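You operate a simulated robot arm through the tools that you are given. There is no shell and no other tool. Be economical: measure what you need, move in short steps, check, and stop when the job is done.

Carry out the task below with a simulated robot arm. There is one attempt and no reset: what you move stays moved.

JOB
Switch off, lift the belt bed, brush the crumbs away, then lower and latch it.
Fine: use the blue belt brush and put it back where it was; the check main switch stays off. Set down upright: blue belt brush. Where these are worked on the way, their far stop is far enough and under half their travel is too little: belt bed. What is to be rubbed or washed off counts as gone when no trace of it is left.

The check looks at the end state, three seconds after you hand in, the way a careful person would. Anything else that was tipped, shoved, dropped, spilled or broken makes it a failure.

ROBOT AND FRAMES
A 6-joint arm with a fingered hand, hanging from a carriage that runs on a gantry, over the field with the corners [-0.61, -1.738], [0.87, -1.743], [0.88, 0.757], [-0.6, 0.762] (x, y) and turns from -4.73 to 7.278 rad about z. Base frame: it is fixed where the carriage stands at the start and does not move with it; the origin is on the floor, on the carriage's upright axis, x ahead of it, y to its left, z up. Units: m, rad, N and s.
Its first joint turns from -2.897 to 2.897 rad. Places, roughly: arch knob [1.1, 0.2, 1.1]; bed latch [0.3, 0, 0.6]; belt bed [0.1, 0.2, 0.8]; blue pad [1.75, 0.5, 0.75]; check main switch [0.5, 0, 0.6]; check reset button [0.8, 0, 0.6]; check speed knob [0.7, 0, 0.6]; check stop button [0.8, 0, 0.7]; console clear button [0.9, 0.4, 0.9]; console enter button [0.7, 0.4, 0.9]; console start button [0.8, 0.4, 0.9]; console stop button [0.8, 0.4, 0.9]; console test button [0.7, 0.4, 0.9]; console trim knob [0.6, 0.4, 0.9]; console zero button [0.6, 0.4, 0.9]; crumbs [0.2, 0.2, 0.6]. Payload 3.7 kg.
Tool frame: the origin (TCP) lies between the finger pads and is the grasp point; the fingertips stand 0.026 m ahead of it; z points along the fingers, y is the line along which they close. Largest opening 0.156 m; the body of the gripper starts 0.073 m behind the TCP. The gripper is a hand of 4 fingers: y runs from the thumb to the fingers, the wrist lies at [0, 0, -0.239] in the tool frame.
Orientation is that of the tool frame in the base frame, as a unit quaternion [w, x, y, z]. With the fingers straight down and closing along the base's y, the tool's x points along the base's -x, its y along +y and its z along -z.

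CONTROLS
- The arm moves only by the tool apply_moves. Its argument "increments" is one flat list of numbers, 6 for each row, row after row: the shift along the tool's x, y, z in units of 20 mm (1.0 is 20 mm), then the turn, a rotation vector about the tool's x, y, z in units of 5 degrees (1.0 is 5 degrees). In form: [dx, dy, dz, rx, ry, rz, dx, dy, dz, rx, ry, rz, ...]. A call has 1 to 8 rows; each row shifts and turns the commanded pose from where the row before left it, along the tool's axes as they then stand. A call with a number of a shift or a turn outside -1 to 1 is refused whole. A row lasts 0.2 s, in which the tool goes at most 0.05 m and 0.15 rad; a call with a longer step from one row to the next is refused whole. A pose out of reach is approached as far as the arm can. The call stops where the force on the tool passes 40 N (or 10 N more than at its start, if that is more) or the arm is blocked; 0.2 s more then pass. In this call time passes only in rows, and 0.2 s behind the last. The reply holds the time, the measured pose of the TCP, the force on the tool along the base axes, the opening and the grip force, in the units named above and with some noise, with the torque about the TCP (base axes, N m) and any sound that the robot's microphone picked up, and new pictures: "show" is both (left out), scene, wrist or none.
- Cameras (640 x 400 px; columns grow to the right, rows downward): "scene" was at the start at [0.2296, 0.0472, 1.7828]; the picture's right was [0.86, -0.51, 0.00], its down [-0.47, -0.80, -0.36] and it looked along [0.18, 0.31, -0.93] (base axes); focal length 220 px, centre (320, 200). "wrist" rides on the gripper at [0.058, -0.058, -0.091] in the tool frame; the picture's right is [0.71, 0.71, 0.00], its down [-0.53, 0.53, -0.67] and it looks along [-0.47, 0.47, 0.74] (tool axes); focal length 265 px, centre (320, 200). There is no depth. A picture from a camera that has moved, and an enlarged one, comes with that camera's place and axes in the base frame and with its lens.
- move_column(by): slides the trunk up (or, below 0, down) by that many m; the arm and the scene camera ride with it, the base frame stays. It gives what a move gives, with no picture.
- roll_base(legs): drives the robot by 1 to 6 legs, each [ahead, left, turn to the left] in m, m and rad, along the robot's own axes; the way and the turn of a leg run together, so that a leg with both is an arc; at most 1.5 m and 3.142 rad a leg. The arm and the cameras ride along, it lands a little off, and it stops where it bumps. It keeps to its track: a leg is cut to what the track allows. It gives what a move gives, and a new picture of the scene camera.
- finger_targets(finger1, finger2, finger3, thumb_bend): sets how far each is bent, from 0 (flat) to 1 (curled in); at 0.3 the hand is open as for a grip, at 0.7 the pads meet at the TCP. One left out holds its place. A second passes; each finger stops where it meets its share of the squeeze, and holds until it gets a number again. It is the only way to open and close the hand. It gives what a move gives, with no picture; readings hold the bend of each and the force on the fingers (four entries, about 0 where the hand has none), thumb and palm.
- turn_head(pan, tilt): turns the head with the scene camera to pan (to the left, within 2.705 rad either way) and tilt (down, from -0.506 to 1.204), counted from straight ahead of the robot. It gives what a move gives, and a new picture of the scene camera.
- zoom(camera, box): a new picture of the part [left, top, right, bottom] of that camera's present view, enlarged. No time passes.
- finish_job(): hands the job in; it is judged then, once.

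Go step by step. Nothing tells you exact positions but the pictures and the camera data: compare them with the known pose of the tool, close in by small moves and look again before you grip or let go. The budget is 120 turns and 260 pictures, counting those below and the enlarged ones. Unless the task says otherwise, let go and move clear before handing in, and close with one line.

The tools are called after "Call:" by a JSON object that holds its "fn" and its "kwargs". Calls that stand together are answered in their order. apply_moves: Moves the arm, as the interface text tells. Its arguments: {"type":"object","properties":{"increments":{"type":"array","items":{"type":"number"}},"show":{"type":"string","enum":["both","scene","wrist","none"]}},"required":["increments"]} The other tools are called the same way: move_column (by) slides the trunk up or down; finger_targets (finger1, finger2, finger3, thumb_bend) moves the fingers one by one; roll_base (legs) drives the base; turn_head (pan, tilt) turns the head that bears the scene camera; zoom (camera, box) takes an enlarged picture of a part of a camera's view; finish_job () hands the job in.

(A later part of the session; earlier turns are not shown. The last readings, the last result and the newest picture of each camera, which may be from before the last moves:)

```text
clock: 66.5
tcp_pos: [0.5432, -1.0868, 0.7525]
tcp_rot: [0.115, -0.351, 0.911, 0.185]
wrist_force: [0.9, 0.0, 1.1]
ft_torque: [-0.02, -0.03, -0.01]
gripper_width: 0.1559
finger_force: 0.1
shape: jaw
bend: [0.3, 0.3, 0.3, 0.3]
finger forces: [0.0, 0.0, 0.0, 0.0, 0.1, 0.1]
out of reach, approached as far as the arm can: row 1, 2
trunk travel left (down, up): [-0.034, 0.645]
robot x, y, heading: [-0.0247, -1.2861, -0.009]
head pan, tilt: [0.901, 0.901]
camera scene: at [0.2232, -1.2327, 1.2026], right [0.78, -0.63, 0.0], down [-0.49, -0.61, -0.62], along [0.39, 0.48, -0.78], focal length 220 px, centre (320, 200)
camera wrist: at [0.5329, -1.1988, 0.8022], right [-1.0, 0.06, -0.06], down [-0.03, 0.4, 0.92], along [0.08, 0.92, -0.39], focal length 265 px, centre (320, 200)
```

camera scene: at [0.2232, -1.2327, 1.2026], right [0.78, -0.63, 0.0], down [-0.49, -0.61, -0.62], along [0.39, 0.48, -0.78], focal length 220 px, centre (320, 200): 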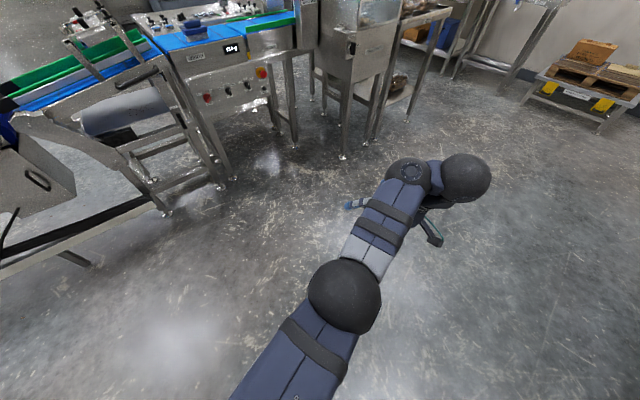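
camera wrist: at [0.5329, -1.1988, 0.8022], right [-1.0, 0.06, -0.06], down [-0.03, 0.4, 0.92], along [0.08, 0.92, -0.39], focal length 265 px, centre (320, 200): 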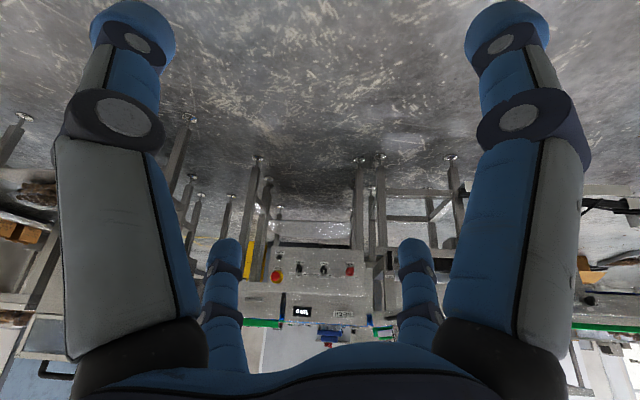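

The arm is at full stretch here; I pull the hand inward first and then continue tilting.

Call:
{"fn": "apply_moves", "kwargs": {"increments": [1, 0.94, -0.1, 0, 0, 0, 1, 0.94, -0.1, 0, 0, 0, 1, 0.94, -0.1, 0, 0, 0, 1, 0.94, -0.1, 0, 0, 0, 1, 0.94, -0.1, 0, 0, 0, 1, 0.94, -0.1, 0, 0, 0], "show": "none"}}

Call:
{"fn": "apply_moves", "kwargs": {"increments": [0, 0, 0, -0.71, -0.7, 0, 0, 0, 0, -0.71, -0.7, 0, 0, 0, 0, -0.71, -0.7, 0, 0, 0, 0, -0.71, -0.7, 0, 0, 0, 0, -0.71, -0.7, 0, 0, 0, 0, -0.71, -0.7, 0, 0, 0, 0, -0.71, -0.7, 0, 0, 0, 0, -0.71, -0.7, 0], "show": "none"}}

Call:
{"fn": "apply_moves", "kwargs": {"increments": [0, 0, 0, -0.71, -0.7, 0, 0, 0, 0, -0.71, -0.7, 0, 0, 0, 0, -0.71, -0.7, 0, 0, 0, 0, -0.71, -0.7, 0, 0, 0, 0, -0.71, -0.7, 0], "show": "both"}}

```text
clock: 67.8
tcp_pos: [0.5436, -1.0874, 0.7519]
tcp_rot: [0.115, -0.352, 0.91, 0.185]
wrist_force: [-0.8, 0.1, -0.4]
ft_torque: [-0.02, -0.03, 0.01]
gripper_width: 0.156
finger_force: 0.1
shape: jaw
bend: [0.3, 0.3, 0.3, 0.3]
finger forces: [0.1, 0.0, 0.0, 0.0, 0.0, 0.0]
out of reach, approached as far as the arm can: row 1, 2, 3, 4, 5, 6
trunk travel left (down, up): [-0.034, 0.645]
robot x, y, heading: [-0.0268, -1.2899, -0.016]
head pan, tilt: [0.901, 0.901]
```

```text
clock: 69.7
tcp_pos: [0.5439, -1.0876, 0.7526]
tcp_rot: [0.115, -0.351, 0.911, 0.185]
wrist_force: [0.3, -0.3, -0.5]
ft_torque: [-0.02, -0.03, -0.04]
gripper_width: 0.156
finger_force: 0.0
shape: jaw
bend: [0.3, 0.3, 0.3, 0.3]
finger forces: [0.0, 0.0, 0.0, 0.0, 0.0, 0.0]
out of reach, approached as far as the arm can: row 1, 2, 3, 4, 5, 6, 7, 8
trunk travel left (down, up): [-0.034, 0.645]
robot x, y, heading: [-0.0245, -1.2901, -0.014]
head pan, tilt: [0.901, 0.901]
```

```text
clock: 70.8
tcp_pos: [0.5439, -1.0866, 0.7525]
tcp_rot: [0.115, -0.35, 0.911, 0.185]
wrist_force: [-0.1, 0.5, 0.0]
ft_torque: [0.01, 0.01, -0.01]
gripper_width: 0.1555
finger_force: 0.0
shape: jaw
bend: [0.3, 0.3, 0.3, 0.3]
finger forces: [0.0, 0.0, 0.0, 0.0, 0.1, 0.0]
out of reach, approached as far as the arm can: row 1, 2, 3, 4, 5
trunk travel left (down, up): [-0.034, 0.645]
robot x, y, heading: [-0.0267, -1.288, -0.008]
head pan, tilt: [0.901, 0.901]
camera scene: at [0.2231, -1.2327, 1.2026], right [0.78, -0.63, 0.0], down [-0.49, -0.61, -0.62], along [0.39, 0.48, -0.78], focal length 220 px, centre (320, 200)
camera wrist: at [0.5329, -1.1988, 0.8022], right [-1.0, 0.06, -0.06], down [-0.03, 0.4, 0.92], along [0.08, 0.92, -0.39], focal length 265 px, centre (320, 200)
```

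scene: 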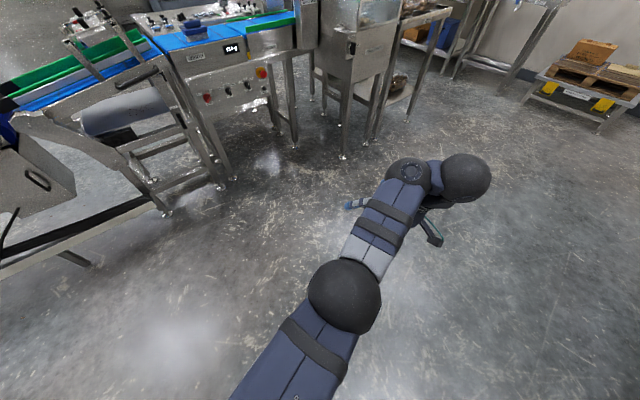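
wrist: 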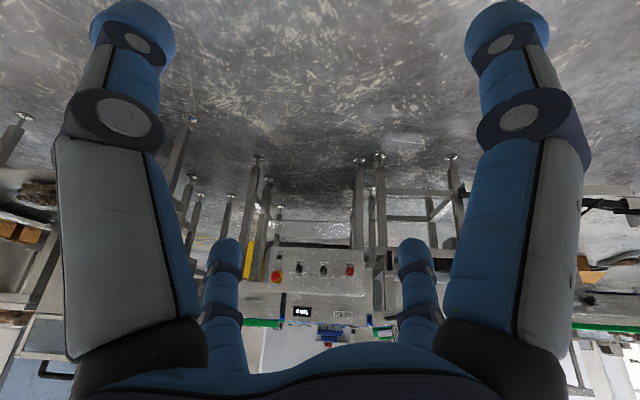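

The arm is at a joint limit. I undo the tilt, pull the hand in while it points down, and check which way it is free.

Call:
{"fn": "apply_moves", "kwargs": {"increments": [0, 0, 0, 0.71, 0.7, 0, 0, 0, 0, 0.71, 0.7, 0, 0, 0, 0, 0.71, 0.7, 0, 0, 0, 0, 0.71, 0.7, 0, 0, 0, 0, 0.71, 0.7, 0], "show": "none"}}

Call:
{"fn": "apply_moves", "kwargs": {"increments": [1, 0.94, 0, 0, 0, 0, 1, 0.94, 0, 0, 0, 0, 1, 0.94, 0, 0, 0, 0, 1, 0.94, 0, 0, 0, 0, 1, 0.94, 0, 0, 0, 0, 1, 0.94, 0, 0, 0, 0], "show": "scene"}}

```text
clock: 72.0
tcp_pos: [0.5441, -1.0855, 0.7521]
tcp_rot: [0.028, -0.354, 0.935, -0.013]
wrist_force: [0.4, -0.7, 0.3]
ft_torque: [0.0, -0.01, -0.01]
gripper_width: 0.1558
finger_force: 0.1
shape: jaw
bend: [0.3, 0.3, 0.3, 0.3]
finger forces: [0.1, 0.0, 0.0, 0.1, 0.0, 0.0]
trunk travel left (down, up): [-0.034, 0.645]
robot x, y, heading: [-0.0293, -1.2916, -0.009]
head pan, tilt: [0.901, 0.901]
```

```text
clock: 73.5
tcp_pos: [0.4942, -1.0266, 0.7055]
tcp_rot: [0.028, -0.353, 0.935, -0.011]
wrist_force: [-0.3, 0.8, -0.2]
ft_torque: [-0.01, -0.02, -0.03]
gripper_width: 0.1558
finger_force: 0.2
shape: jaw
bend: [0.3, 0.3, 0.3, 0.3]
finger forces: [0.0, 0.0, 0.1, 0.0, 0.1, 0.0]
out of reach, approached as far as the arm can: row 1, 2, 3, 4, 5, 6
trunk travel left (down, up): [-0.034, 0.645]
robot x, y, heading: [-0.0238, -1.2881, -0.015]
head pan, tilt: [0.901, 0.901]
camera scene: at [0.2229, -1.2325, 1.2026], right [0.78, -0.63, 0.0], down [-0.49, -0.61, -0.62], along [0.39, 0.48, -0.78], focal length 220 px, centre (320, 200)
```

scene: 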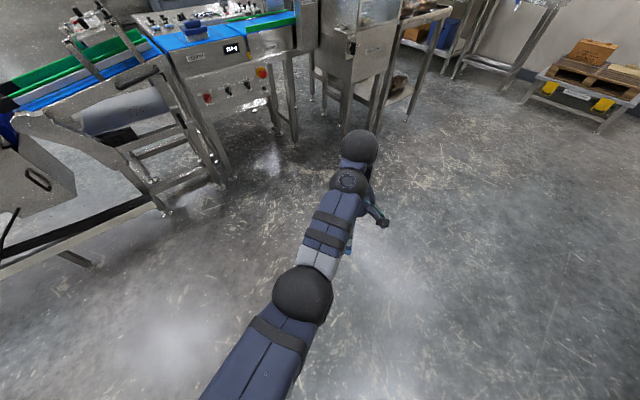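

It seems the wrist only bends inward relative to the forearm. So the hand can point level backwards, toward the robot, with the forearm hanging down: I'll pitch the hand inward around the wrist.

Call:
{"fn": "apply_moves", "kwargs": {"increments": [0.78, 0.69, 0, -0.66, 0.75, 0, 0.78, 0.69, 0, -0.66, 0.75, 0, 0.78, 0.69, 0, -0.66, 0.75, 0, 0.78, 0.69, 0, -0.66, 0.75, 0, 0.78, 0.69, 0, -0.66, 0.75, 0, 0.78, 0.69, 0, -0.66, 0.75, 0, 0.78, 0.69, 0, -0.66, 0.75, 0, 0.78, 0.69, 0, -0.66, 0.75, 0], "show": "none"}}

Call:
{"fn": "apply_moves", "kwargs": {"increments": [0.78, 0.69, 0, -0.66, 0.75, 0, 0.78, 0.69, 0, -0.66, 0.75, 0, 0.78, 0.69, 0, -0.66, 0.75, 0, 0.78, 0.69, 0, -0.66, 0.75, 0, 0.78, 0.69, 0, -0.66, 0.75, 0, 0.78, 0.69, 0, -0.66, 0.75, 0, 0.78, 0.69, 0, -0.66, 0.75, 0, 0.78, 0.69, 0, -0.66, 0.75, 0], "show": "both"}}

```text
clock: 75.2
tcp_pos: [0.399, -1.017, 0.7156]
tcp_rot: [-0.214, -0.343, 0.911, 0.079]
wrist_force: [-0.7, -0.9, -0.4]
ft_torque: [-0.02, -0.02, 0.0]
gripper_width: 0.1559
finger_force: 0.0
shape: jaw
bend: [0.3, 0.3, 0.3, 0.3]
finger forces: [0.0, 0.1, 0.0, 0.1, 0.0, 0.1]
out of reach, approached as far as the arm can: row 1, 2, 3, 4, 6, 7, 8
trunk travel left (down, up): [-0.034, 0.645]
robot x, y, heading: [-0.0294, -1.2921, -0.011]
head pan, tilt: [0.901, 0.901]
```

```text
clock: 77.0
tcp_pos: [0.3984, -1.0176, 0.7165]
tcp_rot: [-0.214, -0.344, 0.911, 0.079]
wrist_force: [0.3, -0.2, 0.3]
ft_torque: [0.0, -0.05, -0.01]
gripper_width: 0.1561
finger_force: 0.1
shape: jaw
bend: [0.3, 0.3, 0.3, 0.3]
finger forces: [0.1, 0.0, 0.0, 0.0, 0.0, 0.0]
out of reach, approached as far as the arm can: row 1, 2, 3, 4, 5, 6, 7, 8
trunk travel left (down, up): [-0.034, 0.645]
robot x, y, heading: [-0.024, -1.2893, -0.01]
head pan, tilt: [0.901, 0.901]
camera scene: at [0.2231, -1.2327, 1.2026], right [0.78, -0.63, 0.0], down [-0.49, -0.61, -0.62], along [0.39, 0.48, -0.78], focal length 220 px, centre (320, 200)
camera wrist: at [0.4338, -1.0977, 0.8022], right [-0.89, 0.06, 0.44], down [0.34, 0.74, 0.58], along [-0.29, 0.66, -0.69], focal length 265 px, centre (320, 200)
```

scene: 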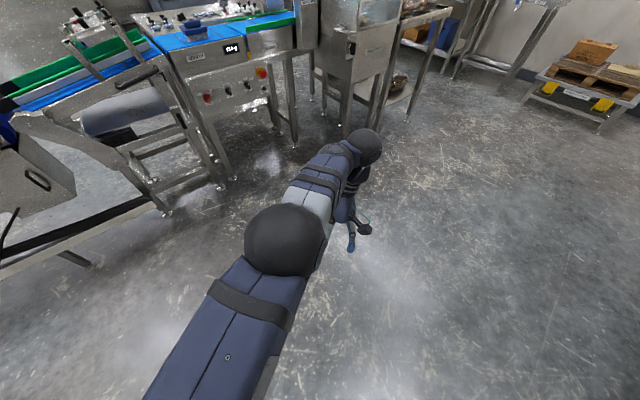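
wrist: 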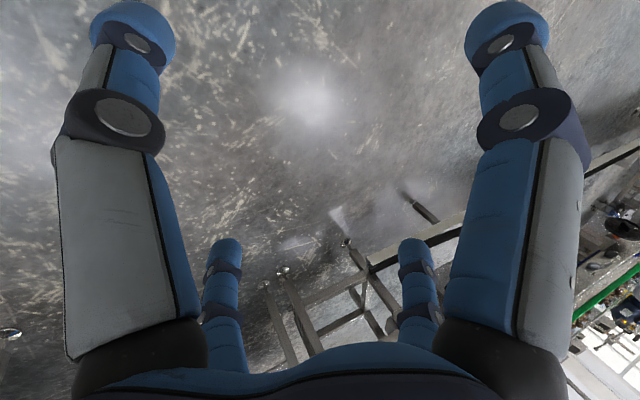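

The bend also has an upper limit with the forearm level, so I lower the wrist to let the forearm hang, then pitch further inward.

Call:
{"fn": "apply_moves", "kwargs": {"increments": [-0.37, -0.32, 1, 0, 0, 0, -0.37, -0.32, 1, 0, 0, 0, -0.37, -0.32, 1, 0, 0, 0, -0.37, -0.32, 1, 0, 0, 0, -0.37, -0.32, 1, 0, 0, 0, -0.37, -0.32, 1, 0, 0, 0, -0.37, -0.32, 1, 0, 0, 0, -0.37, -0.32, 1, 0, 0, 0], "show": "none"}}

Call:
{"fn": "apply_moves", "kwargs": {"increments": [0.78, 0.69, 0, -0.66, 0.75, 0, 0.78, 0.69, 0, -0.66, 0.75, 0, 0.78, 0.69, 0, -0.66, 0.75, 0, 0.78, 0.69, 0, -0.66, 0.75, 0, 0.78, 0.69, 0, -0.66, 0.75, 0, 0.78, 0.69, 0, -0.66, 0.75, 0, 0.78, 0.69, 0, -0.66, 0.75, 0, 0.78, 0.69, 0, -0.66, 0.75, 0], "show": "scene"}}

```text
clock: 78.8
tcp_pos: [0.3746, -1.0444, 0.5585]
tcp_rot: [-0.213, -0.345, 0.911, 0.079]
wrist_force: [-0.5, -0.8, 1.8]
ft_torque: [0.01, 0.0, -0.01]
gripper_width: 0.156
finger_force: 0.1
shape: jaw
bend: [0.3, 0.3, 0.3, 0.3]
finger forces: [0.1, 0.1, 0.0, 0.0, 0.1, 0.0]
out of reach, approached as far as the arm can: row 3, 4, 5, 6, 7, 8
trunk travel left (down, up): [-0.034, 0.645]
robot x, y, heading: [-0.0267, -1.289, -0.014]
head pan, tilt: [0.901, 0.901]
```

```text
clock: 80.7
tcp_pos: [0.3207, -1.0478, 0.589]
tcp_rot: [-0.311, -0.333, 0.883, 0.114]
wrist_force: [0.3, -0.4, 1.3]
ft_torque: [0.02, -0.01, 0.01]
gripper_width: 0.156
finger_force: 0.0
shape: jaw
bend: [0.3, 0.3, 0.3, 0.3]
finger forces: [0.0, 0.0, 0.1, 0.1, 0.0, 0.0]
out of reach, approached as far as the arm can: row 2, 3, 4, 5, 6, 7, 8
trunk travel left (down, up): [-0.034, 0.645]
robot x, y, heading: [-0.0229, -1.2887, -0.007]
head pan, tilt: [0.901, 0.901]
camera scene: at [0.2231, -1.2327, 1.2026], right [0.78, -0.63, 0.0], down [-0.49, -0.61, -0.62], along [0.39, 0.48, -0.78], focal length 220 px, centre (320, 200)
```

scene: 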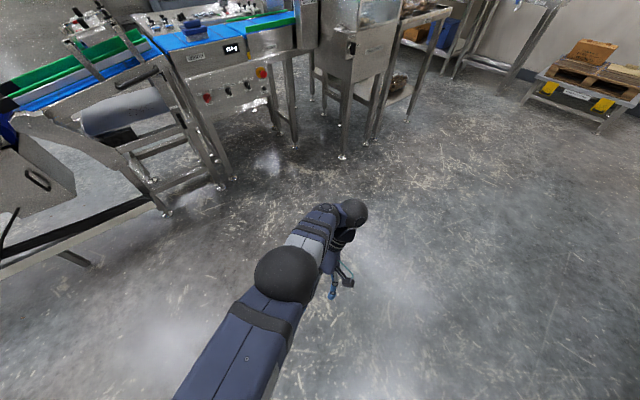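

Progress: lower works. I continue to lower and pitch.

Call:
{"fn": "apply_moves", "kwargs": {"increments": [-0.55, -0.48, 0.9, 0, 0, 0, -0.55, -0.48, 0.9, 0, 0, 0, -0.55, -0.48, 0.9, 0, 0, 0, -0.55, -0.48, 0.9, 0, 0, 0, -0.55, -0.48, 0.9, 0, 0, 0, -0.55, -0.48, 0.9, 0, 0, 0], "show": "none"}}

Call:
{"fn": "apply_moves", "kwargs": {"increments": [0.78, 0.69, 0, -0.66, 0.75, 0, 0.78, 0.69, 0, -0.66, 0.75, 0, 0.78, 0.69, 0, -0.66, 0.75, 0, 0.78, 0.69, 0, -0.66, 0.75, 0, 0.78, 0.69, 0, -0.66, 0.75, 0, 0.78, 0.69, 0, -0.66, 0.75, 0, 0.78, 0.69, 0, -0.66, 0.75, 0, 0.78, 0.69, 0, -0.66, 0.75, 0], "show": "scene"}}

```text
clock: 82.0
tcp_pos: [0.2811, -1.08, 0.4787]
tcp_rot: [-0.309, -0.333, 0.883, 0.114]
wrist_force: [0.1, -0.5, 0.2]
ft_torque: [-0.02, 0.0, -0.03]
gripper_width: 0.1562
finger_force: 0.1
shape: jaw
bend: [0.3, 0.3, 0.3, 0.3]
finger forces: [0.0, 0.0, 0.0, 0.1, 0.1, 0.1]
out of reach, approached as far as the arm can: row 1, 2, 3, 4, 5, 6
trunk travel left (down, up): [-0.034, 0.645]
robot x, y, heading: [-0.0227, -1.2901, -0.004]
head pan, tilt: [0.901, 0.901]
```

```text
clock: 83.8
tcp_pos: [0.2509, -1.089, 0.5057]
tcp_rot: [-0.365, -0.326, 0.862, 0.135]
wrist_force: [-0.7, 0.1, 0.1]
ft_torque: [0.02, -0.02, 0.02]
gripper_width: 0.1559
finger_force: 0.1
shape: jaw
bend: [0.3, 0.3, 0.3, 0.3]
finger forces: [0.0, 0.1, 0.0, 0.0, 0.0, 0.1]
out of reach, approached as far as the arm can: row 1, 2, 3, 4, 5, 6, 7, 8
trunk travel left (down, up): [-0.034, 0.645]
robot x, y, heading: [-0.0268, -1.2885, -0.012]
head pan, tilt: [0.901, 0.901]
camera scene: at [0.2231, -1.2327, 1.2026], right [0.78, -0.63, 0.0], down [-0.49, -0.61, -0.62], along [0.39, 0.48, -0.78], focal length 220 px, centre (320, 200)
```

scene: 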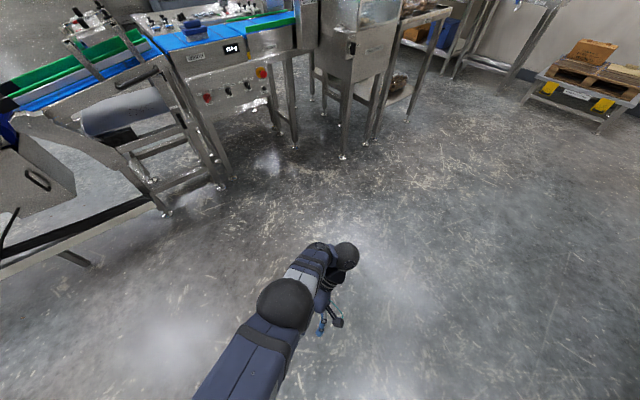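

The arm is nearly straight now; I draw the hand in toward the robot to hang the forearm, then pitch more.

Call:
{"fn": "apply_moves", "kwargs": {"increments": [0.7, 0.62, 0.96, 0, 0, 0, 0.7, 0.62, 0.96, 0, 0, 0, 0.7, 0.62, 0.96, 0, 0, 0, 0.7, 0.62, 0.96, 0, 0, 0, 0.7, 0.62, 0.96, 0, 0, 0, 0.7, 0.62, 0.96, 0, 0, 0], "show": "none"}}

Call:
{"fn": "apply_moves", "kwargs": {"increments": [0.78, 0.69, 0, -0.66, 0.75, 0, 0.78, 0.69, 0, -0.66, 0.75, 0, 0.78, 0.69, 0, -0.66, 0.75, 0, 0.78, 0.69, 0, -0.66, 0.75, 0, 0.78, 0.69, 0, -0.66, 0.75, 0, 0.78, 0.69, 0, -0.66, 0.75, 0, 0.78, 0.69, 0, -0.66, 0.75, 0, 0.78, 0.69, 0, -0.66, 0.75, 0], "show": "scene"}}

```text
clock: 85.2
tcp_pos: [0.2286, -1.081, 0.4997]
tcp_rot: [-0.368, -0.325, 0.861, 0.131]
wrist_force: [-0.3, -0.1, -0.1]
ft_torque: [0.01, -0.01, 0.01]
gripper_width: 0.1561
finger_force: 0.1
shape: jaw
bend: [0.3, 0.3, 0.3, 0.3]
finger forces: [0.1, 0.0, 0.0, 0.0, 0.1, 0.1]
out of reach, approached as far as the arm can: row 1, 2, 3, 4, 5, 6
trunk travel left (down, up): [-0.034, 0.645]
robot x, y, heading: [-0.0282, -1.2917, -0.008]
head pan, tilt: [0.901, 0.901]
```

```text
clock: 87.0
tcp_pos: [0.2295, -1.08, 0.5004]
tcp_rot: [-0.368, -0.324, 0.861, 0.132]
wrist_force: [-0.4, 0.5, 0.2]
ft_torque: [-0.01, -0.04, -0.01]
gripper_width: 0.1559
finger_force: 0.0
shape: jaw
bend: [0.3, 0.3, 0.3, 0.3]
finger forces: [0.0, 0.0, 0.0, 0.0, 0.0, 0.1]
out of reach, approached as far as the arm can: row 1, 2, 3, 4, 5, 6, 7, 8
trunk travel left (down, up): [-0.034, 0.645]
robot x, y, heading: [-0.025, -1.2889, -0.011]
head pan, tilt: [0.901, 0.901]
camera scene: at [0.2231, -1.2327, 1.2026], right [0.78, -0.63, 0.0], down [-0.49, -0.61, -0.62], along [0.39, 0.48, -0.78], focal length 220 px, centre (320, 200)
```

scene: 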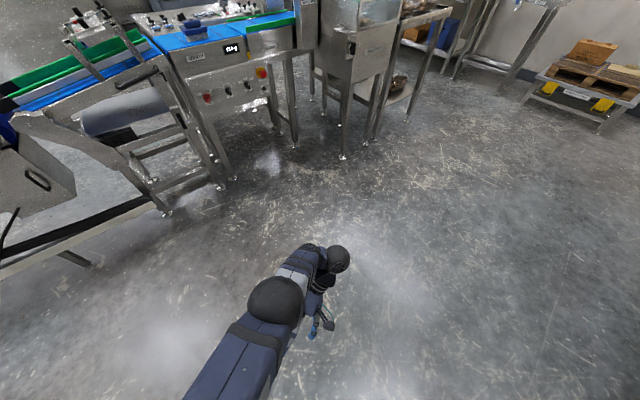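

I now understand: the arm only works elbow-low, so level hands stay above about z 0.86, but a hand pitched about 30° below level should reach the switch. I unwind the inward pitch, and go on to forward pitch.

Call:
{"fn": "apply_moves", "kwargs": {"increments": [-0.78, -0.69, 0, 0.66, -0.75, 0, -0.78, -0.69, 0, 0.66, -0.75, 0, -0.78, -0.69, 0, 0.66, -0.75, 0, -0.78, -0.69, 0, 0.66, -0.75, 0, -0.78, -0.69, 0, 0.66, -0.75, 0, -0.78, -0.69, 0, 0.66, -0.75, 0, -0.78, -0.69, 0, 0.66, -0.75, 0, -0.78, -0.69, 0, 0.66, -0.75, 0], "show": "none"}}

Call:
{"fn": "apply_moves", "kwargs": {"increments": [-0.78, -0.69, 0, 0.66, -0.75, 0, -0.78, -0.69, 0, 0.66, -0.75, 0, -0.78, -0.69, 0, 0.66, -0.75, 0, -0.78, -0.69, 0, 0.66, -0.75, 0, -0.78, -0.69, 0, 0.66, -0.75, 0, -0.78, -0.69, 0, 0.66, -0.75, 0, -0.78, -0.69, 0, 0.66, -0.75, 0, -0.78, -0.69, 0, 0.66, -0.75, 0], "show": "none"}}

Call:
{"fn": "apply_moves", "kwargs": {"increments": [-0.78, -0.69, 0, 0.66, -0.75, 0, -0.78, -0.69, 0, 0.66, -0.75, 0, -0.78, -0.69, 0, 0.66, -0.75, 0, -0.78, -0.69, 0, 0.66, -0.75, 0, -0.78, -0.69, 0, 0.66, -0.75, 0], "show": "none"}}

Call:
{"fn": "apply_moves", "kwargs": {"increments": [0, 0, 0, 0, 0, -1, 0, 0, 0, 0, 0, -1, 0, 0, 0, 0, 0, -1, 0, 0, 0, 0, 0, -1, 0, 0, 0, 0, 0, -1, 0, 0, 0, 0, 0, -1, 0, 0, 0, 0, 0, -1, 0, 0, 0, 0, 0, -1], "show": "none"}}

Call:
{"fn": "apply_moves", "kwargs": {"increments": [0, 0, 0, 0, 0, -1, 0, 0, 0, 0, 0, -1, 0, 0, 0, 0, 0, -1, 0, 0, 0, 0, 0, -1, 0, 0, 0, 0, 0, -1, 0, 0, 0, 0, 0, -1, 0, 0, 0, 0, 0, -1, 0, 0, 0, 0, 0, -1], "show": "scene"}}

```text
clock: 88.8
tcp_pos: [0.3703, -1.0835, 0.4216]
tcp_rot: [-0.051, -0.356, 0.933, 0.01]
wrist_force: [0.5, 0.5, 0.2]
ft_torque: [0.0, 0.01, 0.01]
gripper_width: 0.1558
finger_force: 0.0
shape: jaw
bend: [0.3, 0.3, 0.3, 0.3]
finger forces: [0.0, 0.0, 0.1, 0.1, 0.1, 0.0]
trunk travel left (down, up): [-0.034, 0.645]
robot x, y, heading: [-0.0267, -1.2885, -0.008]
head pan, tilt: [0.901, 0.901]
```

```text
clock: 90.7
tcp_pos: [0.5343, -1.082, 0.4547]
tcp_rot: [0.272, -0.342, 0.893, -0.109]
wrist_force: [0.3, -0.2, -0.6]
ft_torque: [-0.01, 0.03, -0.02]
gripper_width: 0.1559
finger_force: 0.1
shape: jaw
bend: [0.3, 0.3, 0.3, 0.3]
finger forces: [0.1, 0.1, 0.0, 0.0, 0.0, 0.0]
trunk travel left (down, up): [-0.034, 0.645]
robot x, y, heading: [-0.0248, -1.2884, -0.01]
head pan, tilt: [0.901, 0.901]
```

```text
clock: 91.8
tcp_pos: [0.6083, -1.0799, 0.5254]
tcp_rot: [0.458, -0.313, 0.812, -0.178]
wrist_force: [0.7, 0.4, -0.2]
ft_torque: [0.0, 0.01, -0.01]
gripper_width: 0.1558
finger_force: 0.0
shape: jaw
bend: [0.3, 0.3, 0.3, 0.3]
finger forces: [0.1, 0.1, 0.0, 0.0, 0.0, 0.1]
trunk travel left (down, up): [-0.034, 0.645]
robot x, y, heading: [-0.0242, -1.289, -0.007]
head pan, tilt: [0.901, 0.901]
```

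```text
clock: 93.7
tcp_pos: [0.608, -1.0802, 0.5245]
tcp_rot: [0.369, -0.573, 0.656, -0.323]
wrist_force: [-0.6, -0.6, -0.2]
ft_torque: [0.01, 0.02, -0.01]
gripper_width: 0.1559
finger_force: 0.0
shape: jaw
bend: [0.3, 0.3, 0.3, 0.3]
finger forces: [0.0, 0.0, 0.1, 0.1, 0.0, 0.1]
trunk travel left (down, up): [-0.034, 0.645]
robot x, y, heading: [-0.026, -1.2871, -0.008]
head pan, tilt: [0.901, 0.901]
```

```text
clock: 95.5
tcp_pos: [0.6163, -1.0619, 0.5033]
tcp_rot: [-0.318, 0.662, -0.565, 0.376]
wrist_force: [0.1, 0.7, -1.2]
ft_torque: [-0.01, 0.0, -0.01]
gripper_width: 0.1558
finger_force: 0.0
shape: jaw
bend: [0.3, 0.3, 0.3, 0.3]
finger forces: [0.0, 0.0, 0.0, 0.0, 0.1, 0.0]
out of reach, approached as far as the arm can: row 1, 2, 4, 5, 6, 7, 8
trunk travel left (down, up): [-0.034, 0.645]
robot x, y, heading: [-0.0229, -1.2888, -0.014]
head pan, tilt: [0.901, 0.901]
camera scene: at [0.2231, -1.2327, 1.2026], right [0.78, -0.63, 0.0], down [-0.49, -0.61, -0.62], along [0.39, 0.48, -0.78], focal length 220 px, centre (320, 200)
```

scene: 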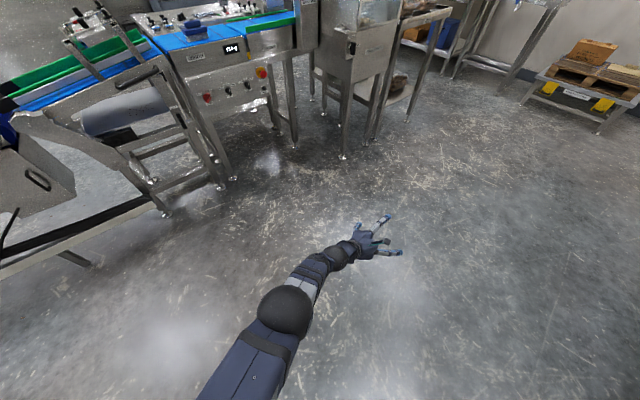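

The hand now points forward and low as needed. I turn the carriage to face the line, bring it across, and roll the hand back to the +45° side (the roll joint stopped near -100°).

Call:
{"fn": "roll_base", "kwargs": {"legs": [[0, 0, 1.575], [0, -0.74, 0], [0.2, 0, 0]]}}

Call:
{"fn": "apply_moves", "kwargs": {"increments": [0, 0, 0, 0, 0, 1, 0, 0, 0, 0, 0, 1, 0, 0, 0, 0, 0, 1, 0, 0, 0, 0, 0, 1, 0, 0, 0, 0, 0, 1, 0, 0, 0, 0, 0, 1, 0, 0, 0, 0, 0, 1, 0, 0, 0, 0, 0, 1], "show": "none"}}

Call:
{"fn": "apply_moves", "kwargs": {"increments": [0, 0, 0, 0, 0, 1, 0, 0, 0, 0, 0, 1, 0, 0, 0, 0, 0, 1, 0, 0, 0, 0, 0, 1, 0, 0, 0, 0, 0, 1, 0, 0, 0, 0, 0, 1, 0, 0, 0, 0, 0, 1, 0, 0, 0, 0, 0, 1], "show": "none"}}

Call:
{"fn": "apply_moves", "kwargs": {"increments": [0, 0, 0, 0, 0, 1, 0, 0, 0, 0, 0, 1, 0, 0, 0, 0, 0, 1, 0, 0, 0, 0, 0, 1, 0, 0, 0, 0, 0, 1, 0, 0, 0, 0, 0, 1, 0, 0, 0, 0, 0, 1, 0, 0, 0, 0, 0, 1], "show": "none"}}

Call:
{"fn": "turn_head", "kwargs": {"pan": 0.2, "tilt": 0.8}}

```text
clock: 104.6
tcp_pos: [0.492, -0.4471, 0.5041]
tcp_rot: [-0.491, 0.867, 0.072, 0.039]
wrist_force: [-0.1, 0.2, 0.4]
ft_torque: [-0.04, 0.03, -0.01]
gripper_width: 0.1559
finger_force: 0.1
shape: jaw
bend: [0.3, 0.3, 0.3, 0.3]
finger forces: [0.1, 0.0, 0.1, 0.0, 0.1, 0.0]
trunk travel left (down, up): [-0.034, 0.645]
robot x, y, heading: [0.7227, -1.0888, 1.575]
head pan, tilt: [0.901, 0.901]
camera scene: at [0.6661, -0.8418, 1.2028], right [0.62, 0.78, 0.0], down [0.61, -0.49, -0.62], along [-0.49, 0.39, -0.78], focal length 220 px, centre (320, 200)
```

scene: 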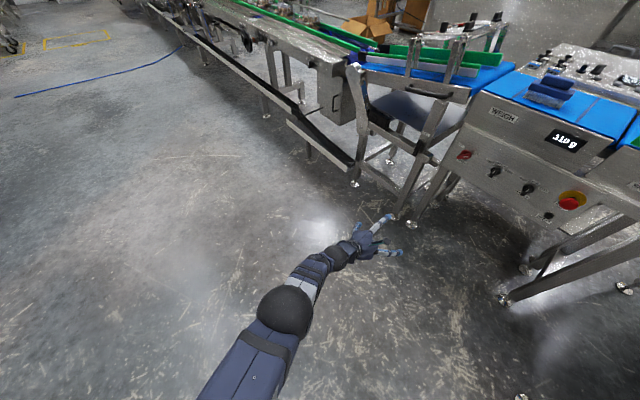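

```text
clock: 106.4
tcp_pos: [0.4914, -0.449, 0.5045]
tcp_rot: [-0.475, 0.839, -0.23, -0.131]
wrist_force: [0.3, 0.3, 1.0]
ft_torque: [0.0, -0.02, -0.02]
gripper_width: 0.156
finger_force: 0.1
shape: jaw
bend: [0.3, 0.3, 0.3, 0.3]
finger forces: [0.0, 0.1, 0.0, 0.0, 0.1, 0.0]
trunk travel left (down, up): [-0.034, 0.645]
robot x, y, heading: [0.7236, -1.0881, 1.569]
head pan, tilt: [0.901, 0.901]
```

```text
clock: 108.2
tcp_pos: [0.4917, -0.448, 0.5039]
tcp_rot: [-0.401, 0.71, -0.503, -0.287]
wrist_force: [-0.1, 0.4, -0.2]
ft_torque: [0.01, 0.0, -0.01]
gripper_width: 0.1563
finger_force: 0.0
shape: jaw
bend: [0.3, 0.3, 0.3, 0.3]
finger forces: [0.1, 0.0, 0.0, 0.0, 0.0, 0.1]
trunk travel left (down, up): [-0.034, 0.645]
robot x, y, heading: [0.7227, -1.0874, 1.567]
head pan, tilt: [0.901, 0.901]
```

```text
clock: 110.0
tcp_pos: [0.4926, -0.4493, 0.5032]
tcp_rot: [0.279, -0.495, 0.716, 0.406]
wrist_force: [-0.3, -0.1, 0.7]
ft_torque: [0.01, 0.0, 0.01]
gripper_width: 0.1557
finger_force: 0.0
shape: jaw
bend: [0.3, 0.3, 0.3, 0.3]
finger forces: [0.1, 0.1, 0.1, 0.0, 0.0, 0.0]
trunk travel left (down, up): [-0.034, 0.645]
robot x, y, heading: [0.724, -1.0885, 1.568]
head pan, tilt: [0.901, 0.901]
```

```text
clock: 111.0
tcp_pos: [0.4914, -0.4486, 0.5033]
tcp_rot: [0.279, -0.496, 0.715, 0.406]
wrist_force: [0.2, -0.2, 0.2]
ft_torque: [0.01, 0.01, -0.02]
gripper_width: 0.1558
finger_force: 0.1
shape: jaw
bend: [0.3, 0.3, 0.3, 0.3]
finger forces: [0.0, 0.0, 0.0, 0.1, 0.1, 0.0]
trunk travel left (down, up): [-0.034, 0.645]
robot x, y, heading: [0.724, -1.0898, 1.573]
head pan, tilt: [0.201, 0.799]
camera scene: at [0.7092, -0.8104, 1.2105], right [0.98, 0.2, 0.0], down [0.14, -0.7, -0.7], along [-0.14, 0.68, -0.72], focal length 220 px, centre (320, 200)
```

scene: 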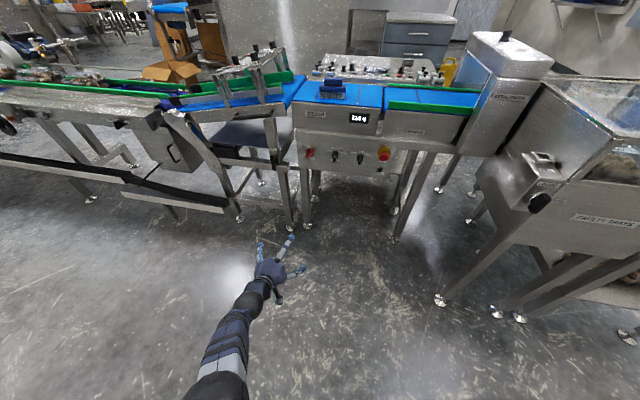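

Facing the line now with the hand about 31° below level. I'll close the fingers into a poker to push the switch bar's upper end leftwards, and look at the shape.

Call:
{"fn": "finger_targets", "kwargs": {"finger1": 0.7, "finger2": 0.7, "finger3": 0.7, "thumb_bend": 0.7}}

Call:
{"fn": "roll_base", "kwargs": {"legs": [[0.15, 0, 0]]}}

Call:
{"fn": "apply_moves", "kwargs": {"increments": [-0.4, 0, 0, 0, 0, -1, -0.4, 0, 0, 0, 0, -1, -0.4, 0, 0, 0, 0, -1, -0.4, 0, 0, 0, 0, -1], "show": "both"}}

```text
clock: 112.0
tcp_pos: [0.491, -0.4482, 0.5038]
tcp_rot: [0.279, -0.496, 0.716, 0.405]
wrist_force: [0.0, -0.2, 0.0]
ft_torque: [0.02, -0.03, 0.03]
gripper_width: 0.0
finger_force: 0.1
shape: fingers
bend: [0.69, 0.69, 0.69, 0.69]
finger forces: [0.0, 0.1, 0.1, 0.0, 0.1, 0.1]
trunk travel left (down, up): [-0.034, 0.645]
robot x, y, heading: [0.7231, -1.0883, 1.57]
head pan, tilt: [0.201, 0.799]
```

```text
clock: 113.4
tcp_pos: [0.4925, -0.3008, 0.5042]
tcp_rot: [0.279, -0.496, 0.716, 0.406]
wrist_force: [0.4, -0.3, 0.2]
ft_torque: [-0.03, 0.03, -0.01]
gripper_width: 0.0001
finger_force: 0.0
shape: fingers
bend: [0.69, 0.69, 0.69, 0.69]
finger forces: [0.0, 0.0, 0.0, 0.0, 0.0, 0.0]
trunk travel left (down, up): [-0.034, 0.645]
robot x, y, heading: [0.7251, -0.9417, 1.563]
head pan, tilt: [0.201, 0.799]
camera scene: at [0.7101, -0.6629, 1.2107], right [0.98, 0.2, 0.0], down [0.14, -0.7, -0.7], along [-0.14, 0.68, -0.72], focal length 220 px, centre (320, 200)
```

scene: 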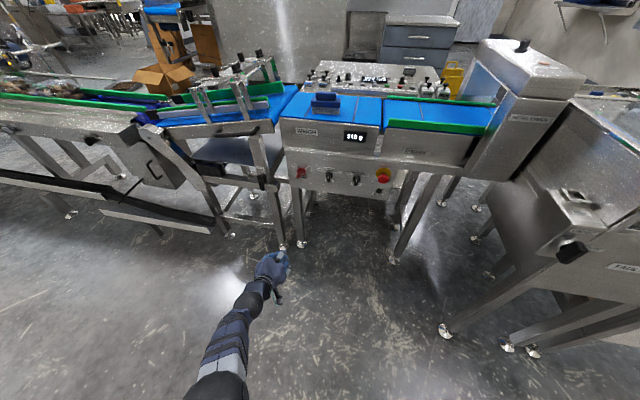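

```text
clock: 114.4
tcp_pos: [0.4974, -0.2809, 0.5267]
tcp_rot: [0.346, -0.613, 0.618, 0.35]
wrist_force: [0.2, -0.1, 0.1]
ft_torque: [0.05, 0.0, 0.02]
gripper_width: 0.0001
finger_force: 0.0
shape: fingers
bend: [0.69, 0.69, 0.69, 0.69]
finger forces: [0.0, 0.1, 0.0, 0.0, 0.1, 0.0]
out of reach, approached as far as the arm can: row 2
trunk travel left (down, up): [-0.034, 0.645]
robot x, y, heading: [0.7251, -0.9398, 1.563]
head pan, tilt: [0.201, 0.799]
camera scene: at [0.7101, -0.6634, 1.2106], right [0.98, 0.2, 0.0], down [0.14, -0.7, -0.7], along [-0.14, 0.68, -0.72], focal length 220 px, centre (320, 200)
camera wrist: at [0.5547, -0.3883, 0.5248], right [-0.71, -0.36, -0.6], down [-0.52, -0.3, 0.8], along [-0.47, 0.88, 0.03], focal length 265 px, centre (320, 200)
```

scene: 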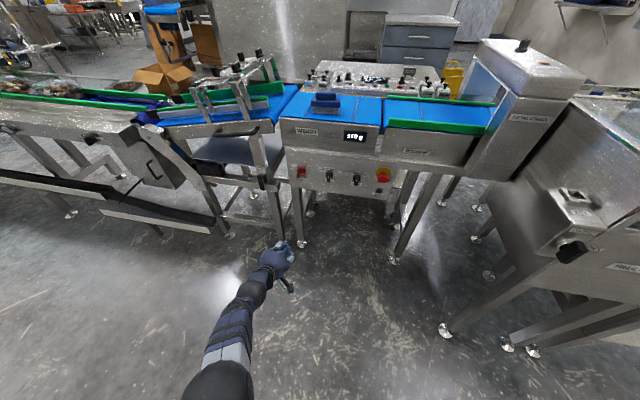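
wrist: 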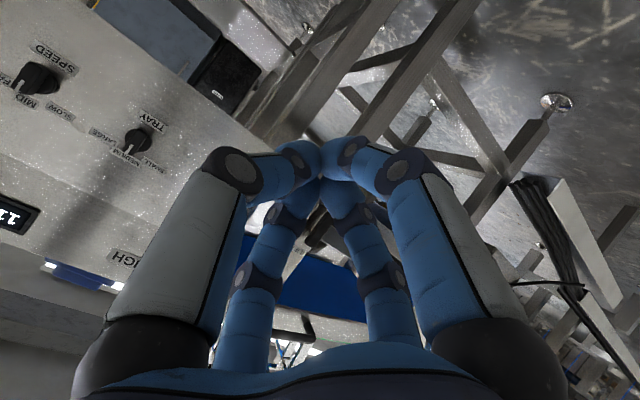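

The closed fingers form a good poker. I raise to the switch height, offset right of the knob, then drive closer.

Call:
{"fn": "apply_moves", "kwargs": {"increments": [-0.84, -0.3, -0.5, 0, 0, 0, -0.84, -0.3, -0.5, 0, 0, 0, -0.84, -0.3, -0.5, 0, 0, 0, -0.84, -0.3, -0.5, 0, 0, 0, -0.84, -0.3, -0.5, 0, 0, 0, -0.84, -0.3, -0.5, 0, 0, 0], "show": "none"}}

Call:
{"fn": "roll_base", "kwargs": {"legs": [[0.2, 0, 0]]}}

Call:
{"fn": "zoom", "kwargs": {"camera": "wrist", "box": [0, 0, 640, 400]}}

Call:
{"fn": "zoom", "kwargs": {"camera": "scene", "box": [230, 140, 390, 240]}}

```text
clock: 115.8
tcp_pos: [0.5069, -0.2266, 0.6113]
tcp_rot: [0.345, -0.612, 0.619, 0.35]
wrist_force: [0.0, -0.1, 0.2]
ft_torque: [0.0, 0.0, 0.01]
gripper_width: 0.0002
finger_force: 0.0
shape: fingers
bend: [0.69, 0.69, 0.69, 0.69]
finger forces: [0.0, 0.0, 0.1, 0.0, 0.1, 0.0]
out of reach, approached as far as the arm can: row 1, 2, 3, 4, 5, 6
trunk travel left (down, up): [-0.034, 0.645]
robot x, y, heading: [0.7248, -0.939, 1.569]
head pan, tilt: [0.201, 0.799]
```

```text
clock: 117.4
tcp_pos: [0.5058, -0.0229, 0.6116]
tcp_rot: [0.347, -0.612, 0.619, 0.35]
wrist_force: [0.5, 0.7, 0.2]
ft_torque: [-0.02, 0.01, 0.02]
gripper_width: 0.0
finger_force: 0.1
shape: fingers
bend: [0.69, 0.69, 0.69, 0.69]
finger forces: [0.1, 0.1, 0.0, 0.0, 0.1, 0.0]
trunk travel left (down, up): [-0.034, 0.645]
robot x, y, heading: [0.7257, -0.7357, 1.567]
head pan, tilt: [0.201, 0.799]
camera scene: at [0.7098, -0.4589, 1.2107], right [0.98, 0.2, 0.0], down [0.14, -0.7, -0.7], along [-0.14, 0.68, -0.72], focal length 220 px, centre (320, 200)
```

scene: 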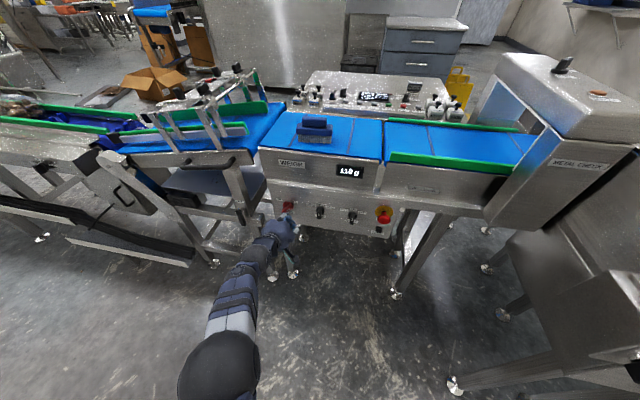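

```text
1.00 times, centred on (320, 200) of wrist (not enlarged: the box is as wide or as high as the picture)
camera zoom: at [0.5617, -0.1305, 0.6098], right [-0.71, -0.36, -0.6], down [-0.52, -0.3, 0.8], along [-0.47, 0.88, 0.03], focal length 265 px, centre (320, 200)
```

zoom: 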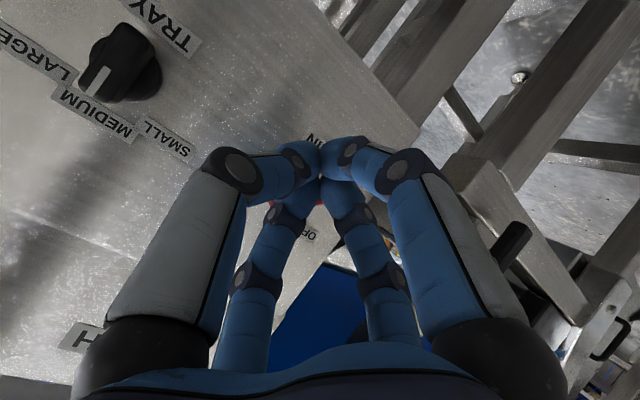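

```text
4.00 times, centred on (310, 190) of scene
camera zoom: at [0.7098, -0.4589, 1.2107], right [0.98, 0.2, 0.0], down [0.14, -0.7, -0.7], along [-0.14, 0.68, -0.72], focal length 882 px, centre (360, 240)
```

zoom: 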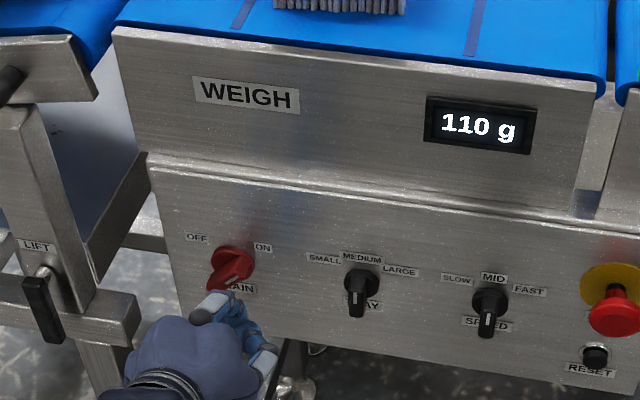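

The poker is just below the knob (knob ≈ (0.490, 0.04, 0.626)). I move right, then raise with the trunk.

Call:
{"fn": "apply_moves", "kwargs": {"increments": [0, -0.9, 0, 0, 0, 0, 0, -0.9, 0, 0, 0, 0], "show": "none"}}

Call:
{"fn": "move_column", "kwargs": {"by": 0.034}}

Call:
{"fn": "zoom", "kwargs": {"camera": "scene", "box": [250, 170, 346, 230]}}

Call:
{"fn": "zoom", "kwargs": {"camera": "wrist", "box": [200, 80, 456, 240]}}

```text
clock: 118.0
tcp_pos: [0.5348, -0.0127, 0.6065]
tcp_rot: [0.347, -0.612, 0.618, 0.35]
wrist_force: [-0.2, -0.1, 0.6]
ft_torque: [0.04, 0.01, -0.03]
gripper_width: 0.0
finger_force: 0.1
shape: fingers
bend: [0.69, 0.69, 0.69, 0.69]
finger forces: [0.0, 0.0, 0.1, 0.0, 0.0, 0.0]
out of reach, approached as far as the arm can: row 1, 2
trunk travel left (down, up): [-0.034, 0.645]
robot x, y, heading: [0.7227, -0.7397, 1.572]
head pan, tilt: [0.201, 0.799]
```

```text
clock: 118.8
tcp_pos: [0.5342, -0.0135, 0.6406]
tcp_rot: [0.346, -0.613, 0.619, 0.35]
wrist_force: [-0.7, 0.4, -0.1]
ft_torque: [-0.02, -0.01, 0.01]
gripper_width: 0.0
finger_force: 0.0
shape: fingers
bend: [0.69, 0.69, 0.69, 0.69]
finger forces: [0.0, 0.1, 0.0, 0.0, 0.0, 0.0]
trunk travel left (down, up): [-0.068, 0.611]
robot x, y, heading: [0.7245, -0.7359, 1.568]
head pan, tilt: [0.201, 0.799]
```

```text
6.67 times, centred on (298, 200) of scene
camera zoom: at [0.7098, -0.4596, 1.2446], right [0.98, 0.2, 0.0], down [0.14, -0.7, -0.7], along [-0.14, 0.68, -0.72], focal length 1470 px, centre (467, 200)
```

zoom: 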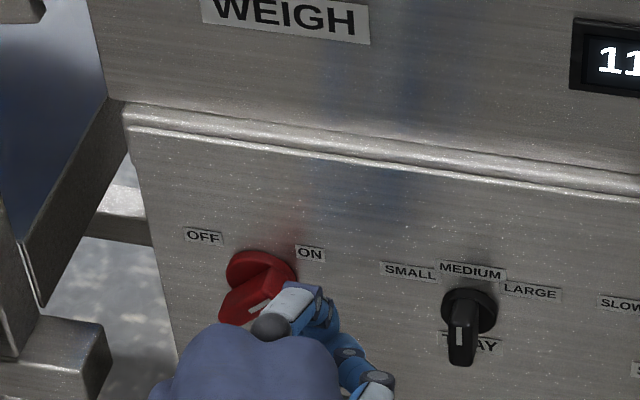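

```text
2.50 times, centred on (328, 160) of wrist
camera zoom: at [0.5912, -0.1207, 0.6387], right [-0.71, -0.36, -0.6], down [-0.52, -0.3, 0.8], along [-0.47, 0.88, 0.03], focal length 664 px, centre (300, 300)
```

zoom: 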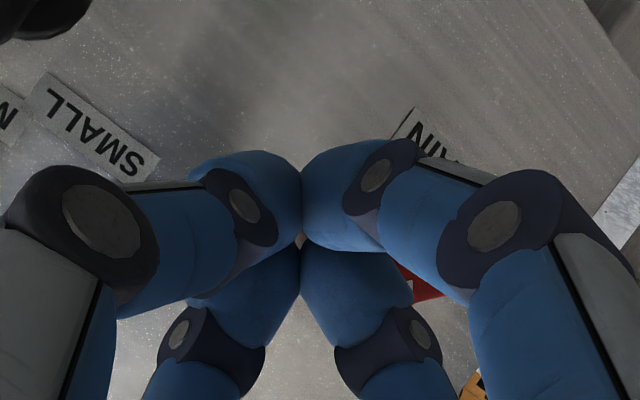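

Tip sits right of the knob. I raise slightly more, advance 2 cm, and check before sweeping left.

Call:
{"fn": "move_column", "kwargs": {"by": 0.015}}

Call:
{"fn": "apply_moves", "kwargs": {"increments": [-0.26, 0, 0.43, 0, 0, 0, -0.26, 0, 0.43, 0, 0, 0], "show": "wrist"}}

Call:
{"fn": "zoom", "kwargs": {"camera": "scene", "box": [250, 170, 346, 230]}}

```text
clock: 119.4
tcp_pos: [0.5343, -0.0127, 0.6559]
tcp_rot: [0.347, -0.612, 0.618, 0.35]
wrist_force: [-0.8, -0.2, 0.1]
ft_torque: [-0.01, 0.01, 0.0]
gripper_width: 0.0
finger_force: 0.0
shape: fingers
bend: [0.69, 0.69, 0.69, 0.69]
finger forces: [0.1, 0.0, 0.1, 0.0, 0.0, 0.0]
trunk travel left (down, up): [-0.083, 0.596]
robot x, y, heading: [0.7248, -0.7392, 1.569]
head pan, tilt: [0.201, 0.799]
```

```text
clock: 120.0
tcp_pos: [0.5367, -0.0071, 0.6622]
tcp_rot: [0.346, -0.612, 0.618, 0.35]
wrist_force: [0.5, -0.1, 0.3]
ft_torque: [0.01, 0.03, -0.01]
gripper_width: 0.0002
finger_force: 0.1
shape: fingers
bend: [0.69, 0.69, 0.69, 0.69]
finger forces: [0.0, 0.1, 0.1, 0.0, 0.1, 0.0]
out of reach, approached as far as the arm can: row 1, 2
trunk travel left (down, up): [-0.083, 0.596]
robot x, y, heading: [0.7265, -0.7386, 1.571]
head pan, tilt: [0.201, 0.799]
camera wrist: at [0.5938, -0.1146, 0.6597], right [-0.71, -0.36, -0.6], down [-0.52, -0.3, 0.8], along [-0.47, 0.88, 0.03], focal length 265 px, centre (320, 200)
```

wrist: 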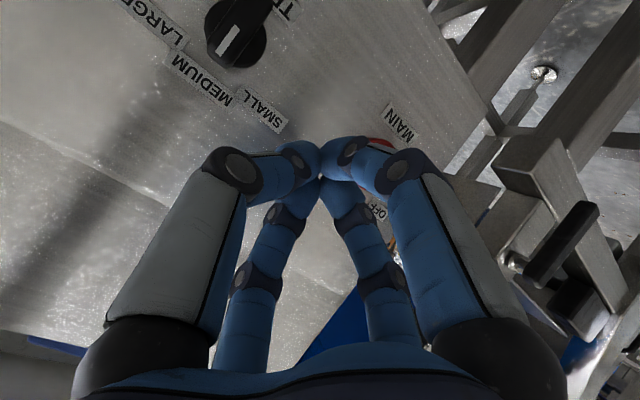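

```text
6.67 times, centred on (298, 200) of scene
camera zoom: at [0.7098, -0.4595, 1.2595], right [0.98, 0.2, 0.0], down [0.14, -0.7, -0.7], along [-0.14, 0.68, -0.72], focal length 1470 px, centre (467, 200)
```

zoom: 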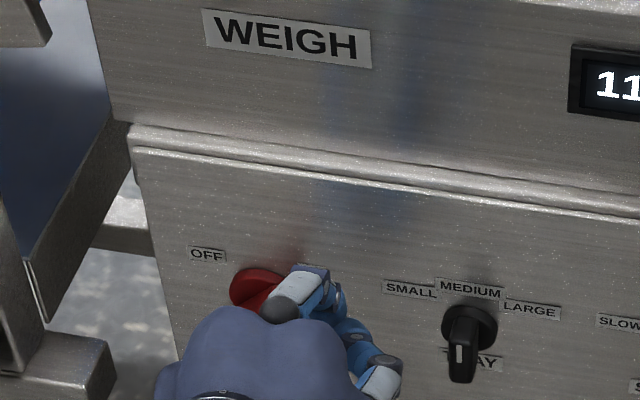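

I lower 1 cm and drive 2 cm forward so the tip engages beside the bar's upper end.

Call:
{"fn": "move_column", "kwargs": {"by": -0.01}}

Call:
{"fn": "roll_base", "kwargs": {"legs": [[0.02, 0, 0]]}}

Call:
{"fn": "apply_moves", "kwargs": {"increments": [0, 0.5, 0, 0, 0, 0, 0, 0.5, 0, 0, 0, 0], "show": "wrist"}}

Call:
{"fn": "zoom", "kwargs": {"camera": "scene", "box": [250, 170, 346, 230]}}

```text
clock: 120.6
tcp_pos: [0.5383, -0.0066, 0.6513]
tcp_rot: [0.346, -0.612, 0.618, 0.351]
wrist_force: [0.2, -0.2, 0.0]
ft_torque: [-0.03, 0.03, 0.01]
gripper_width: 0.0
finger_force: 0.1
shape: fingers
bend: [0.69, 0.69, 0.69, 0.69]
finger forces: [0.0, 0.0, 0.0, 0.0, 0.0, 0.0]
trunk travel left (down, up): [-0.073, 0.606]
robot x, y, heading: [0.7267, -0.7377, 1.57]
head pan, tilt: [0.201, 0.799]
```

```text
clock: 121.4
tcp_pos: [0.5367, 0.0146, 0.6534]
tcp_rot: [0.345, -0.612, 0.619, 0.35]
wrist_force: [-1.6, 0.4, 0.5]
ft_torque: [-0.05, -0.01, -0.02]
gripper_width: 0.0
finger_force: 0.1
shape: fingers
bend: [0.69, 0.69, 0.69, 0.69]
finger forces: [0.0, 0.1, 0.0, 0.0, 0.0, 0.1]
trunk travel left (down, up): [-0.073, 0.606]
robot x, y, heading: [0.7264, -0.7174, 1.572]
head pan, tilt: [0.201, 0.799]
camera scene: at [0.7098, -0.439, 1.2498], right [0.98, 0.2, 0.0], down [0.14, -0.7, -0.7], along [-0.14, 0.68, -0.72], focal length 220 px, centre (320, 200)
```

scene: 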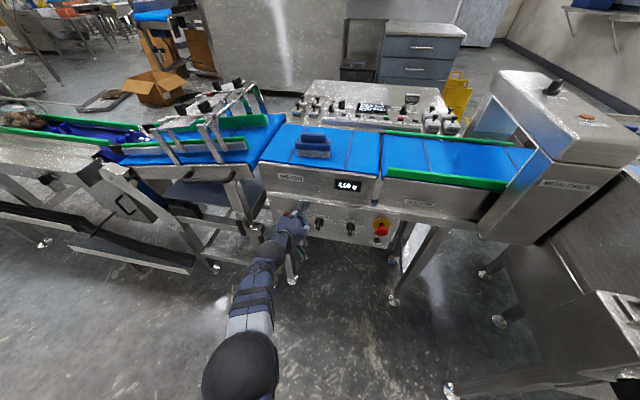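

```text
clock: 122.0
tcp_pos: [0.5178, 0.0072, 0.6544]
tcp_rot: [0.346, -0.612, 0.619, 0.349]
wrist_force: [0.7, 0.4, -0.8]
ft_torque: [0.01, -0.01, -0.02]
gripper_width: 0.0
finger_force: 0.0
shape: fingers
bend: [0.69, 0.69, 0.69, 0.69]
finger forces: [0.1, 0.1, 0.1, 0.1, 0.0, 0.1]
out of reach, approached as far as the arm can: row 2
trunk travel left (down, up): [-0.073, 0.606]
robot x, y, heading: [0.7222, -0.7167, 1.57]
head pan, tilt: [0.201, 0.799]
camera wrist: at [0.5751, -0.1015, 0.652], right [-0.71, -0.36, -0.6], down [-0.52, -0.3, 0.8], along [-0.47, 0.88, 0.03], focal length 265 px, centre (320, 200)
```

wrist: 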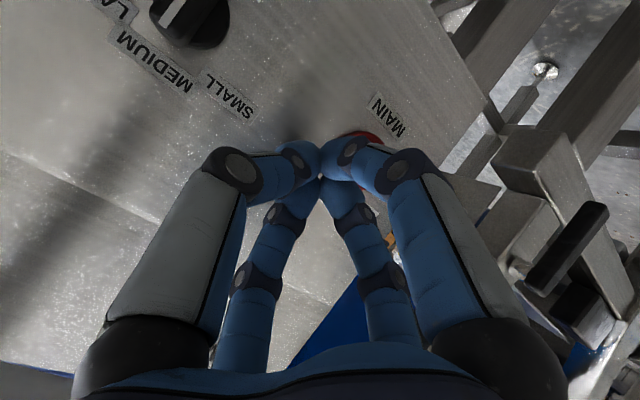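

```text
6.67 times, centred on (298, 200) of scene
camera zoom: at [0.7096, -0.4397, 1.2496], right [0.98, 0.2, 0.0], down [0.14, -0.7, -0.7], along [-0.14, 0.68, -0.72], focal length 1470 px, centre (467, 200)
```

zoom: 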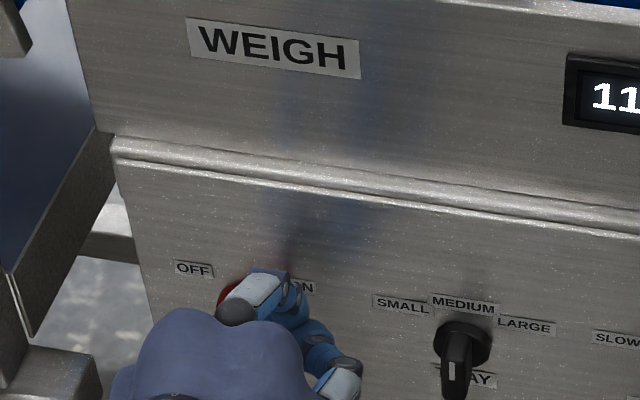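

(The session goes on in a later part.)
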